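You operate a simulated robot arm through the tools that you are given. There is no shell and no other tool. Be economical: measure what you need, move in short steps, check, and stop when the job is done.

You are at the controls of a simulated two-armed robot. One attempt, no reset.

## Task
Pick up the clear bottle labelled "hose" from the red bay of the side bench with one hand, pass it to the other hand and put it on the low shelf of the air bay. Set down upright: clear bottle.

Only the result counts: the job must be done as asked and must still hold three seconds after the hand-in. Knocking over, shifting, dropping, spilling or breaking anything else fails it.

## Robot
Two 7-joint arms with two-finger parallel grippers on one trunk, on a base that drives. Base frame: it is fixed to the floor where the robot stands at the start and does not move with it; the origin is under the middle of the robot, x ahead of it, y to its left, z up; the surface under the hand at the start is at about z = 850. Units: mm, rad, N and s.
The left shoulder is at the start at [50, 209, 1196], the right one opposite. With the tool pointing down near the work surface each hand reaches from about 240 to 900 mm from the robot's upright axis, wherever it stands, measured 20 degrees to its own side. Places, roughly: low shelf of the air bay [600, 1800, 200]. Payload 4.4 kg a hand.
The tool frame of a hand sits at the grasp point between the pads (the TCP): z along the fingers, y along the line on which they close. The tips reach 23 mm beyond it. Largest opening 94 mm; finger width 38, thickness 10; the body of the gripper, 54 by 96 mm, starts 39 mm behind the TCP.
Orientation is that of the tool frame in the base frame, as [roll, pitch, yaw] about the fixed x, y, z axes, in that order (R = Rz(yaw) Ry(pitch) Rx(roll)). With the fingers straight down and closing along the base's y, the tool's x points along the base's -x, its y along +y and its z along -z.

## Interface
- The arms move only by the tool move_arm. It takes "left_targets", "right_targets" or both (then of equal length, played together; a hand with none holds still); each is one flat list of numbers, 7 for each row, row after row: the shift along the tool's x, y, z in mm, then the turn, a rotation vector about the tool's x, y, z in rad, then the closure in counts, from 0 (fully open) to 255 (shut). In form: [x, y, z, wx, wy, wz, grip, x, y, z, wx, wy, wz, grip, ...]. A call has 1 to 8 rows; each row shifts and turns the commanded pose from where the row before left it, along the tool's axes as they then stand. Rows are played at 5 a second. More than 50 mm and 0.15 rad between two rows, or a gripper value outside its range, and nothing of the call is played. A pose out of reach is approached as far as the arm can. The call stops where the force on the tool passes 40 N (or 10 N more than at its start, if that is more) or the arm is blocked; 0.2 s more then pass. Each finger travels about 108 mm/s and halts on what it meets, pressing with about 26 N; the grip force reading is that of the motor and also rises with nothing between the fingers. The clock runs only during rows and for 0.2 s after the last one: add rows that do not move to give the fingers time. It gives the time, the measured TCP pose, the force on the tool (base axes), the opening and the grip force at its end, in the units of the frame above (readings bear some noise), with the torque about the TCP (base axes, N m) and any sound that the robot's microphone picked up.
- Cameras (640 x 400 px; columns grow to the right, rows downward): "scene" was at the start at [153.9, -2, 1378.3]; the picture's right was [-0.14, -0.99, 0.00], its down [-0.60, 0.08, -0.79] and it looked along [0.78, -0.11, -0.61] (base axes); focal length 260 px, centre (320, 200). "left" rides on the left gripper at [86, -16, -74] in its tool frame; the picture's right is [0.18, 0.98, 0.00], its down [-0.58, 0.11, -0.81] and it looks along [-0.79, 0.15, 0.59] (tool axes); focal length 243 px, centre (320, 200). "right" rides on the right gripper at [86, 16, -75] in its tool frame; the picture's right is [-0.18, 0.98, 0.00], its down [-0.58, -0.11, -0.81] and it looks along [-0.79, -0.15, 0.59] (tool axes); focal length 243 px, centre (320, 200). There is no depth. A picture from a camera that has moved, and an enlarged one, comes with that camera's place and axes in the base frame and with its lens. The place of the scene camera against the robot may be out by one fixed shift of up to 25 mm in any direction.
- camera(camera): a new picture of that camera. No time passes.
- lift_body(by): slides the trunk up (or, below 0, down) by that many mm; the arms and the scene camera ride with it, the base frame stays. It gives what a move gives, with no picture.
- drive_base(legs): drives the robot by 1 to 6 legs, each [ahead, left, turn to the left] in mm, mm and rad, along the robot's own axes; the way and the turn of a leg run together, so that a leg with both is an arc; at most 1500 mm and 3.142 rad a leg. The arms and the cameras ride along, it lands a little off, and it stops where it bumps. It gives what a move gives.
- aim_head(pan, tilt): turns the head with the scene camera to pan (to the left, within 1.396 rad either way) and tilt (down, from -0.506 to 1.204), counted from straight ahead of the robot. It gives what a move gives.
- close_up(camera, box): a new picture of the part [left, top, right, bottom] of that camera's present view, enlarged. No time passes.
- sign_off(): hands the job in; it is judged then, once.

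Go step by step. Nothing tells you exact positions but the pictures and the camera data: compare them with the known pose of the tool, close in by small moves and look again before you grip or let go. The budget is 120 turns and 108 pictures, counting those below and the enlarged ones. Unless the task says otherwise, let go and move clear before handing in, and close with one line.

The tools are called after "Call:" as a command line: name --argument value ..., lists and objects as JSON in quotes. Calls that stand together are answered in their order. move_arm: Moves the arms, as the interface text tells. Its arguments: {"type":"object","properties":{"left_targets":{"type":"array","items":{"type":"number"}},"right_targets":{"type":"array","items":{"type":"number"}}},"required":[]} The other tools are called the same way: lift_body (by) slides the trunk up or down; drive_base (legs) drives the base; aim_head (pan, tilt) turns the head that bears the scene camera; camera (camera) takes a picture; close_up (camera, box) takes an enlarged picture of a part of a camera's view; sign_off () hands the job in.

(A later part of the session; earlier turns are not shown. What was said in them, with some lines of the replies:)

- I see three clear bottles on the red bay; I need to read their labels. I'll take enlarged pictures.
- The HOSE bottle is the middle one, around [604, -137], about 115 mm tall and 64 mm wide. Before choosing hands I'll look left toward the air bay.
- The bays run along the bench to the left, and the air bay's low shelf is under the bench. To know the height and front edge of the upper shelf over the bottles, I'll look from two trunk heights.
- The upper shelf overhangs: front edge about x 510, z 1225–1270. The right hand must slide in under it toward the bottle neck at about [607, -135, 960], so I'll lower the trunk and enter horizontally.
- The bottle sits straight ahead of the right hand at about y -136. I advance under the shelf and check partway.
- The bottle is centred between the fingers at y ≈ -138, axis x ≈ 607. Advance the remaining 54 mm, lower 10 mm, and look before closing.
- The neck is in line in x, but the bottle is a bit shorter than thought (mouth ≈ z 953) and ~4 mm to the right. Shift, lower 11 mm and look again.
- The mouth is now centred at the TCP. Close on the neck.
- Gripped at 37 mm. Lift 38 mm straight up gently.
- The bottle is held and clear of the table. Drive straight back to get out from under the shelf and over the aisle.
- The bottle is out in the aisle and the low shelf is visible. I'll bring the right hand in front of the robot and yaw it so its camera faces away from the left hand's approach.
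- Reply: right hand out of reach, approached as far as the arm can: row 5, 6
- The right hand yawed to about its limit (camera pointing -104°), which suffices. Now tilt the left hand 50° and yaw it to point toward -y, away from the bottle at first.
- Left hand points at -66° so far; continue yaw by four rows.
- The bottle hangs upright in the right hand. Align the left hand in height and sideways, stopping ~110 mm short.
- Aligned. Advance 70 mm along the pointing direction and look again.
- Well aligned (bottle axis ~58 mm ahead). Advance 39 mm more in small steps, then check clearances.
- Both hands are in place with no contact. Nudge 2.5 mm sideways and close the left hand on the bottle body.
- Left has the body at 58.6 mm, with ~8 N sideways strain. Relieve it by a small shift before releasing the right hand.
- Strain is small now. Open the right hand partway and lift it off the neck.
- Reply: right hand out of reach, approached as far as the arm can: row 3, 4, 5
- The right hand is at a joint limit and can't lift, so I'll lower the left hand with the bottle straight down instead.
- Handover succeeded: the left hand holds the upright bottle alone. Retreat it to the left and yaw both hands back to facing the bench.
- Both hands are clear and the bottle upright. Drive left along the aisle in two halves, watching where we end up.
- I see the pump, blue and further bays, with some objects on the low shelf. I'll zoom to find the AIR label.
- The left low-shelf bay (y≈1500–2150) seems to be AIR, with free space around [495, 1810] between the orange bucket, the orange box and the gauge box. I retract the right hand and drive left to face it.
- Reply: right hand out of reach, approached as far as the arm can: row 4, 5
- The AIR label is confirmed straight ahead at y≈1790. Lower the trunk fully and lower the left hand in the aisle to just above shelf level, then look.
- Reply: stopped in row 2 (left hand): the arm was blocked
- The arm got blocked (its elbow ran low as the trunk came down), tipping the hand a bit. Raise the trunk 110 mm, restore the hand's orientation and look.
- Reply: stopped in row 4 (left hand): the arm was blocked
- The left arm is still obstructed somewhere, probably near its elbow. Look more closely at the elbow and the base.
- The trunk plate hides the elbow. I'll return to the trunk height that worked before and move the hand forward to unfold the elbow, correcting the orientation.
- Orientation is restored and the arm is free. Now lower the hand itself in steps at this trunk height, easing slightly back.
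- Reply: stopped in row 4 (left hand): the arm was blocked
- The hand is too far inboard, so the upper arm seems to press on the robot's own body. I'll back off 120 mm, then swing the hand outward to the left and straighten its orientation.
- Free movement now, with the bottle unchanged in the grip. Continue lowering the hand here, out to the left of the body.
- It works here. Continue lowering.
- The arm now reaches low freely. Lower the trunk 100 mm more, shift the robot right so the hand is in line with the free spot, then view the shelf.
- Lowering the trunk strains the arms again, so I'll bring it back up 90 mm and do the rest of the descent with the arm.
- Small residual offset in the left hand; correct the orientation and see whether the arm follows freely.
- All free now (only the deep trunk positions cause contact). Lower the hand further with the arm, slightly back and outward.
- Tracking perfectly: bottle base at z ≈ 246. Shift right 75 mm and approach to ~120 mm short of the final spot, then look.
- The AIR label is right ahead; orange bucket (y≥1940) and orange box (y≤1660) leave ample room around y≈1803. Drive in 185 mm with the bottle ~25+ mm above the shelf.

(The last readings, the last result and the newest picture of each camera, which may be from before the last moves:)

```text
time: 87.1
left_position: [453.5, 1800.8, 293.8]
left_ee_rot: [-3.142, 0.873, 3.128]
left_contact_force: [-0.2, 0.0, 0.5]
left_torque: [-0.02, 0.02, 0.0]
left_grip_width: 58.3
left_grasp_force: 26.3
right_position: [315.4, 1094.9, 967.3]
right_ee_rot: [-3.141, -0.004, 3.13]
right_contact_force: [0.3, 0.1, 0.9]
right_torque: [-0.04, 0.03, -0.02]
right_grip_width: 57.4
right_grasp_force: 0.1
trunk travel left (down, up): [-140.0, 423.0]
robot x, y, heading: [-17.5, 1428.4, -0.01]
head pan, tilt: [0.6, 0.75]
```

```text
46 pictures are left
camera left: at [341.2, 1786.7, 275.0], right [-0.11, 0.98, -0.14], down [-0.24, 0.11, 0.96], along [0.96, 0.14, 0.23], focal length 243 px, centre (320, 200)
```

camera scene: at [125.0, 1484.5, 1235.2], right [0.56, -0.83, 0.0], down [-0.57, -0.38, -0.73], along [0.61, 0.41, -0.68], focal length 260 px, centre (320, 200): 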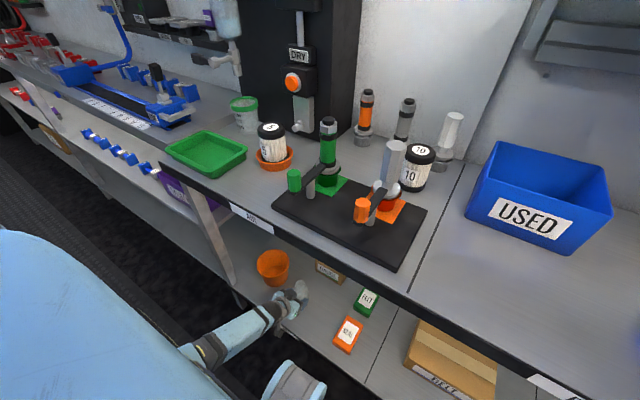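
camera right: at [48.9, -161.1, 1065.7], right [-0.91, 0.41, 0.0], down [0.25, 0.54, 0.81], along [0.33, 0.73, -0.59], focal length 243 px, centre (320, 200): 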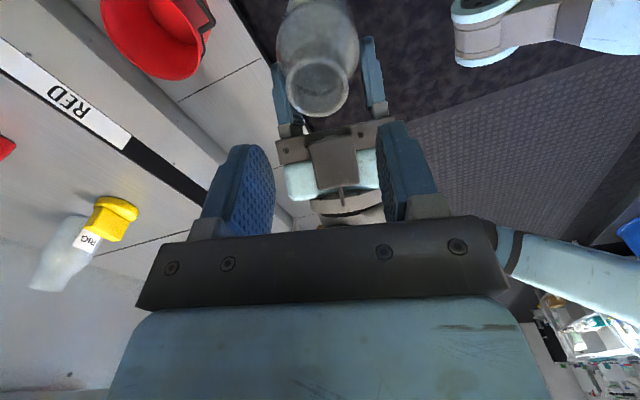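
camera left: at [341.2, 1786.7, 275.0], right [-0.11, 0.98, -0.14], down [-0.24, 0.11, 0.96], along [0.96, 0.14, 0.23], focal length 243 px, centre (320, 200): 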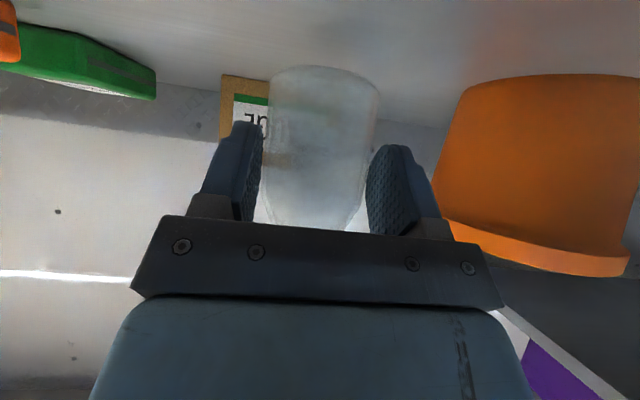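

Clear surroundings. Lower gently, 20 mm first.

Call:
move_arm --left_targets '[7.7, 0, 6.4, 0, 0, 0, 255, 7.7, 0, 6.4, 0, 0, 0, 255, 0, 0, 0, 0, 0, 0, 255]'

Call:
camera --camera "left"

Call:
close_up --camera "scene" --box '[220, 240, 380, 360]'

```text
time: 87.9
left_position: [454.6, 1801.7, 272.9]
left_ee_rot: [3.141, 0.874, 3.131]
left_contact_force: [-0.2, -0.7, 0.8]
left_torque: [-0.02, 0.01, -0.02]
left_grip_width: 58.2
left_grasp_force: 26.1
right_position: [315.8, 1096.5, 967.7]
right_ee_rot: [3.141, -0.001, 3.133]
right_contact_force: [-0.7, -0.2, -0.4]
right_torque: [-0.01, 0.01, 0.0]
right_grip_width: 57.0
right_grasp_force: 0.1
trunk travel left (down, up): [-140.0, 423.0]
robot x, y, heading: [-12.9, 1429.5, -0.009]
head pan, tilt: [0.6, 0.75]
```

```text
45 pictures are left
camera left: at [341.8, 1786.7, 254.9], right [-0.11, 0.98, -0.14], down [-0.24, 0.11, 0.96], along [0.96, 0.14, 0.23], focal length 243 px, centre (320, 200)
```

left: 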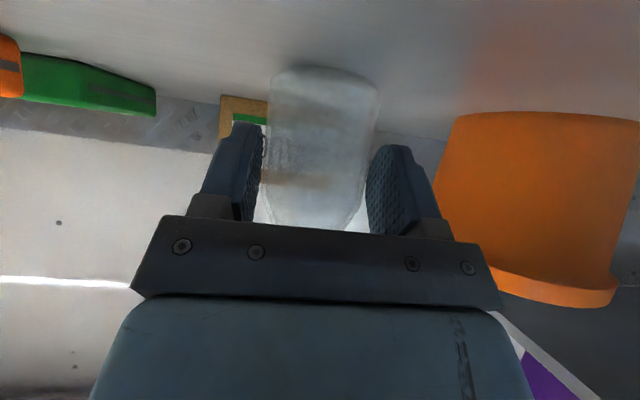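

```text
3.33 times, centred on (300, 300) of scene
camera zoom: at [124.3, 1484.6, 1235.3], right [0.56, -0.83, 0.0], down [-0.57, -0.38, -0.73], along [0.61, 0.41, -0.68], focal length 865 px, centre (387, -133)
```

zoom: 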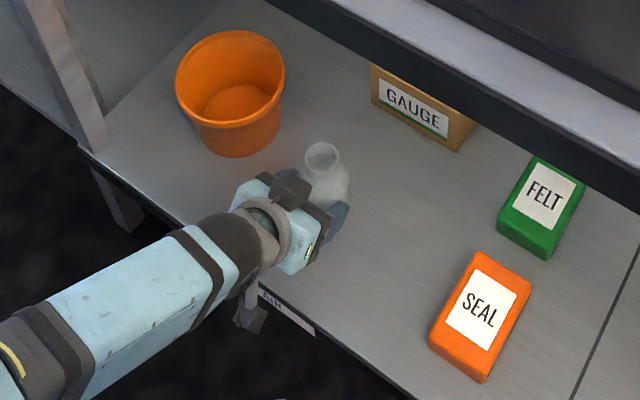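

The bottle is well inside the free area, now likely just millimetres above the shelf. Lower in 2 mm rows, watching the force.

Call:
move_arm --left_targets '[1.53, 0, 1.29, 0, 0, 0, 255, 1.53, 0, 1.29, 0, 0, 0, 255, 1.53, 0, 1.29, 0, 0, 0, 255, 0, 0, 0, 0, 0, 0, 255]'

Call:
camera --camera "left"

```text
time: 88.9
left_position: [455.1, 1802.1, 271.4]
left_ee_rot: [3.139, 0.88, 3.131]
left_contact_force: [-3.5, -2.5, 20.1]
left_torque: [-0.1, -0.52, -0.09]
left_grip_width: 58.2
left_grasp_force: 25.4
right_position: [313.5, 1094.0, 967.7]
right_ee_rot: [3.14, -0.002, 3.132]
right_contact_force: [0.0, 0.8, -0.1]
right_torque: [0.03, -0.04, 0.02]
right_grip_width: 57.0
right_grasp_force: 0.0
trunk travel left (down, up): [-140.0, 423.0]
robot x, y, heading: [-15.0, 1427.8, -0.012]
head pan, tilt: [0.6, 0.75]
```

```text
43 pictures are left
camera left: at [342.9, 1786.7, 251.5], right [-0.11, 0.98, -0.14], down [-0.25, 0.11, 0.96], along [0.96, 0.14, 0.23], focal length 243 px, centre (320, 200)
```

left: 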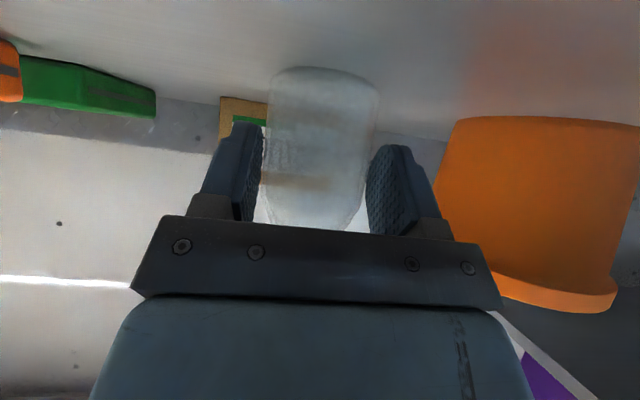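

Contact on the bottle's base (20 N up, ahead of the TCP). Ease up 3 mm to unload before releasing.

Call:
move_arm --left_targets '[-2.3, 0, -1.93, 0, 0, 0, 255, 0, 0, 0, 0, 0, 0, 255]'

Call:
close_up --camera "scene" --box '[260, 250, 340, 310]'

```text
time: 89.5
left_position: [453.7, 1802.5, 271.0]
left_ee_rot: [3.141, 0.872, 3.129]
left_contact_force: [1.9, 0.0, 4.7]
left_torque: [-0.03, -0.43, -0.09]
left_grip_width: 58.3
left_grasp_force: 26.1
right_position: [314.5, 1095.5, 968.4]
right_ee_rot: [3.141, -0.002, 3.131]
right_contact_force: [0.1, 0.4, -0.1]
right_torque: [0.0, -0.02, 0.05]
right_grip_width: 57.2
right_grasp_force: 0.0
trunk travel left (down, up): [-140.0, 423.0]
robot x, y, heading: [-11.9, 1428.1, -0.01]
head pan, tilt: [0.6, 0.75]
```

```text
6.67 times, centred on (300, 280) of scene
camera zoom: at [123.9, 1484.3, 1235.2], right [0.56, -0.83, 0.0], down [-0.57, -0.38, -0.73], along [0.61, 0.41, -0.68], focal length 1731 px, centre (453, -333)
```

zoom: 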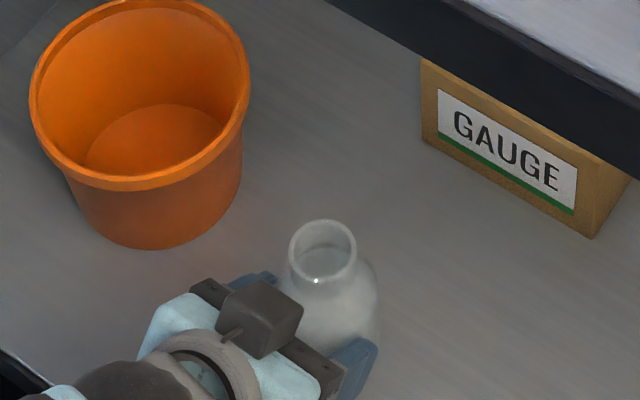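

Nearly unloaded (5 N). Release gradually and look before withdrawing.

Call:
move_arm --left_targets '[0, 0, 0, 0, 0, 0, 90, 0, 0, 0, 0, 0, 0, 60, 0, 0, 0, 0, 0, 0, 20, 0, 0, 0, 0, 0, 0, 0, 0, 0, 0, 0, 0, 0, 0]'

Call:
camera --camera "left"

Call:
close_up --camera "scene" --box '[260, 250, 340, 310]'

```text
time: 90.7
left_position: [453.6, 1802.1, 271.0]
left_ee_rot: [3.141, 0.873, 3.13]
left_contact_force: [0.3, 0.8, -0.4]
left_torque: [-0.01, 0.01, 0.0]
left_grip_width: 93.8
left_grasp_force: 0.1
right_position: [314.5, 1094.7, 966.6]
right_ee_rot: [-3.141, -0.005, 3.13]
right_contact_force: [0.3, -0.3, 0.9]
right_torque: [-0.04, -0.01, 0.02]
right_grip_width: 57.2
right_grasp_force: 0.1
trunk travel left (down, up): [-140.0, 423.0]
robot x, y, heading: [-12.5, 1430.5, -0.008]
head pan, tilt: [0.6, 0.75]
```

```text
41 pictures are left
camera left: at [341.7, 1787.3, 252.4], right [-0.11, 0.98, -0.14], down [-0.24, 0.11, 0.96], along [0.96, 0.14, 0.23], focal length 243 px, centre (320, 200)
```

left: 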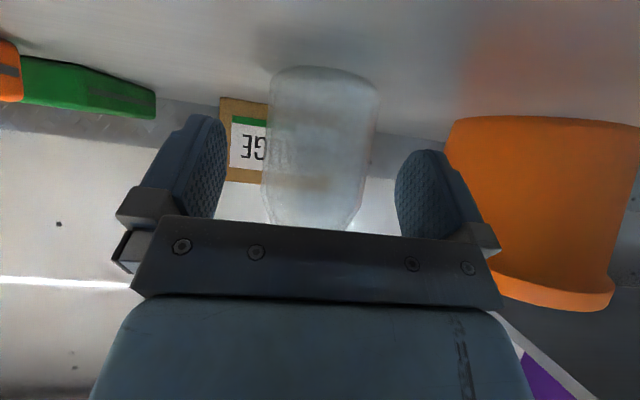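

```text
6.67 times, centred on (300, 280) of scene
camera zoom: at [124.3, 1484.5, 1235.3], right [0.56, -0.83, 0.0], down [-0.57, -0.38, -0.73], along [0.61, 0.41, -0.68], focal length 1731 px, centre (453, -333)
```

zoom: 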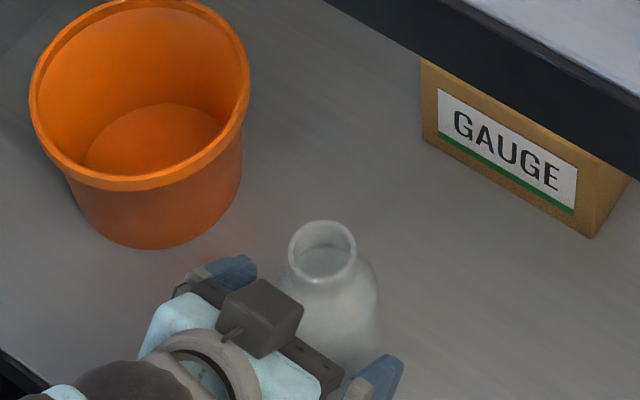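

The bottle stands upright and free. Back the robot straight away.

Call:
drive_base --legs '[[-250, 0, 0]]'

Call:
camera --camera "left"

Call:
camera --camera "scene"

```text
time: 92.5
left_position: [208.3, 1804.3, 270.3]
left_ee_rot: [-3.142, 0.874, 3.128]
left_contact_force: [-0.1, 0.0, -0.6]
left_torque: [0.01, 0.02, 0.0]
left_grip_width: 94.0
left_grasp_force: 0.0
right_position: [69.2, 1097.9, 967.0]
right_ee_rot: [3.14, -0.001, 3.13]
right_contact_force: [0.8, -0.7, -0.3]
right_torque: [0.02, -0.03, 0.0]
right_grip_width: 57.4
right_grasp_force: 0.0
trunk travel left (down, up): [-140.0, 423.0]
robot x, y, heading: [-258.3, 1433.1, -0.013]
head pan, tilt: [0.6, 0.75]
```

```text
39 pictures are left
camera left: at [96.8, 1789.8, 252.6], right [-0.11, 0.98, -0.14], down [-0.24, 0.11, 0.96], along [0.96, 0.14, 0.23], focal length 243 px, centre (320, 200)
```

left: 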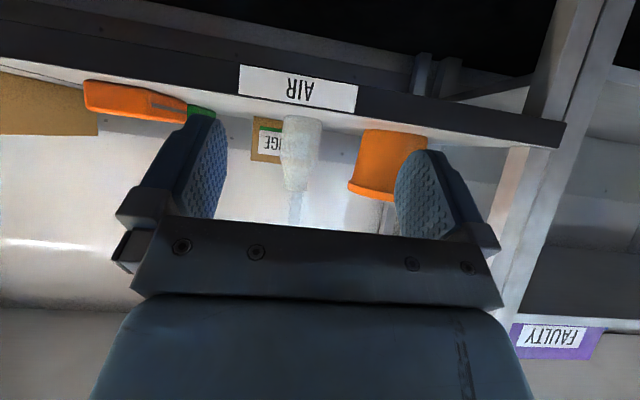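

```text
38 pictures are left
camera scene: at [-121.2, 1487.1, 1235.4], right [0.56, -0.83, 0.0], down [-0.57, -0.38, -0.73], along [0.61, 0.41, -0.68], focal length 260 px, centre (320, 200)
```

scene: 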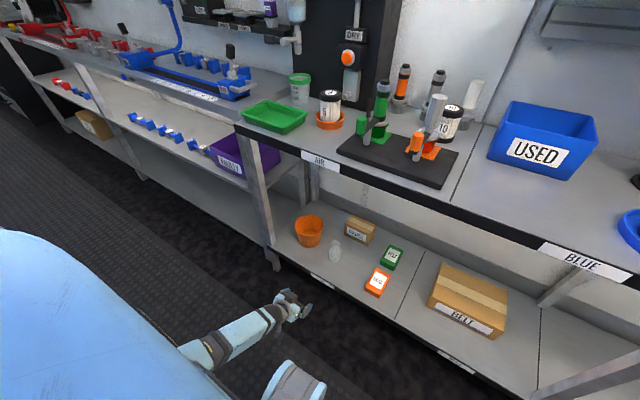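

The bottle stands upright alone on the low shelf of the air bay. Both hands are clear and the neighbouring objects have not moved, so I am handing in.

Call:
sign_off

```text
The job is handed in.
```

I picked the "hose" bottle from the red bay with the right hand and passed it to the left. It now stands upright on the low shelf of the air bay, with both hands clear and nothing else disturbed that I could see.
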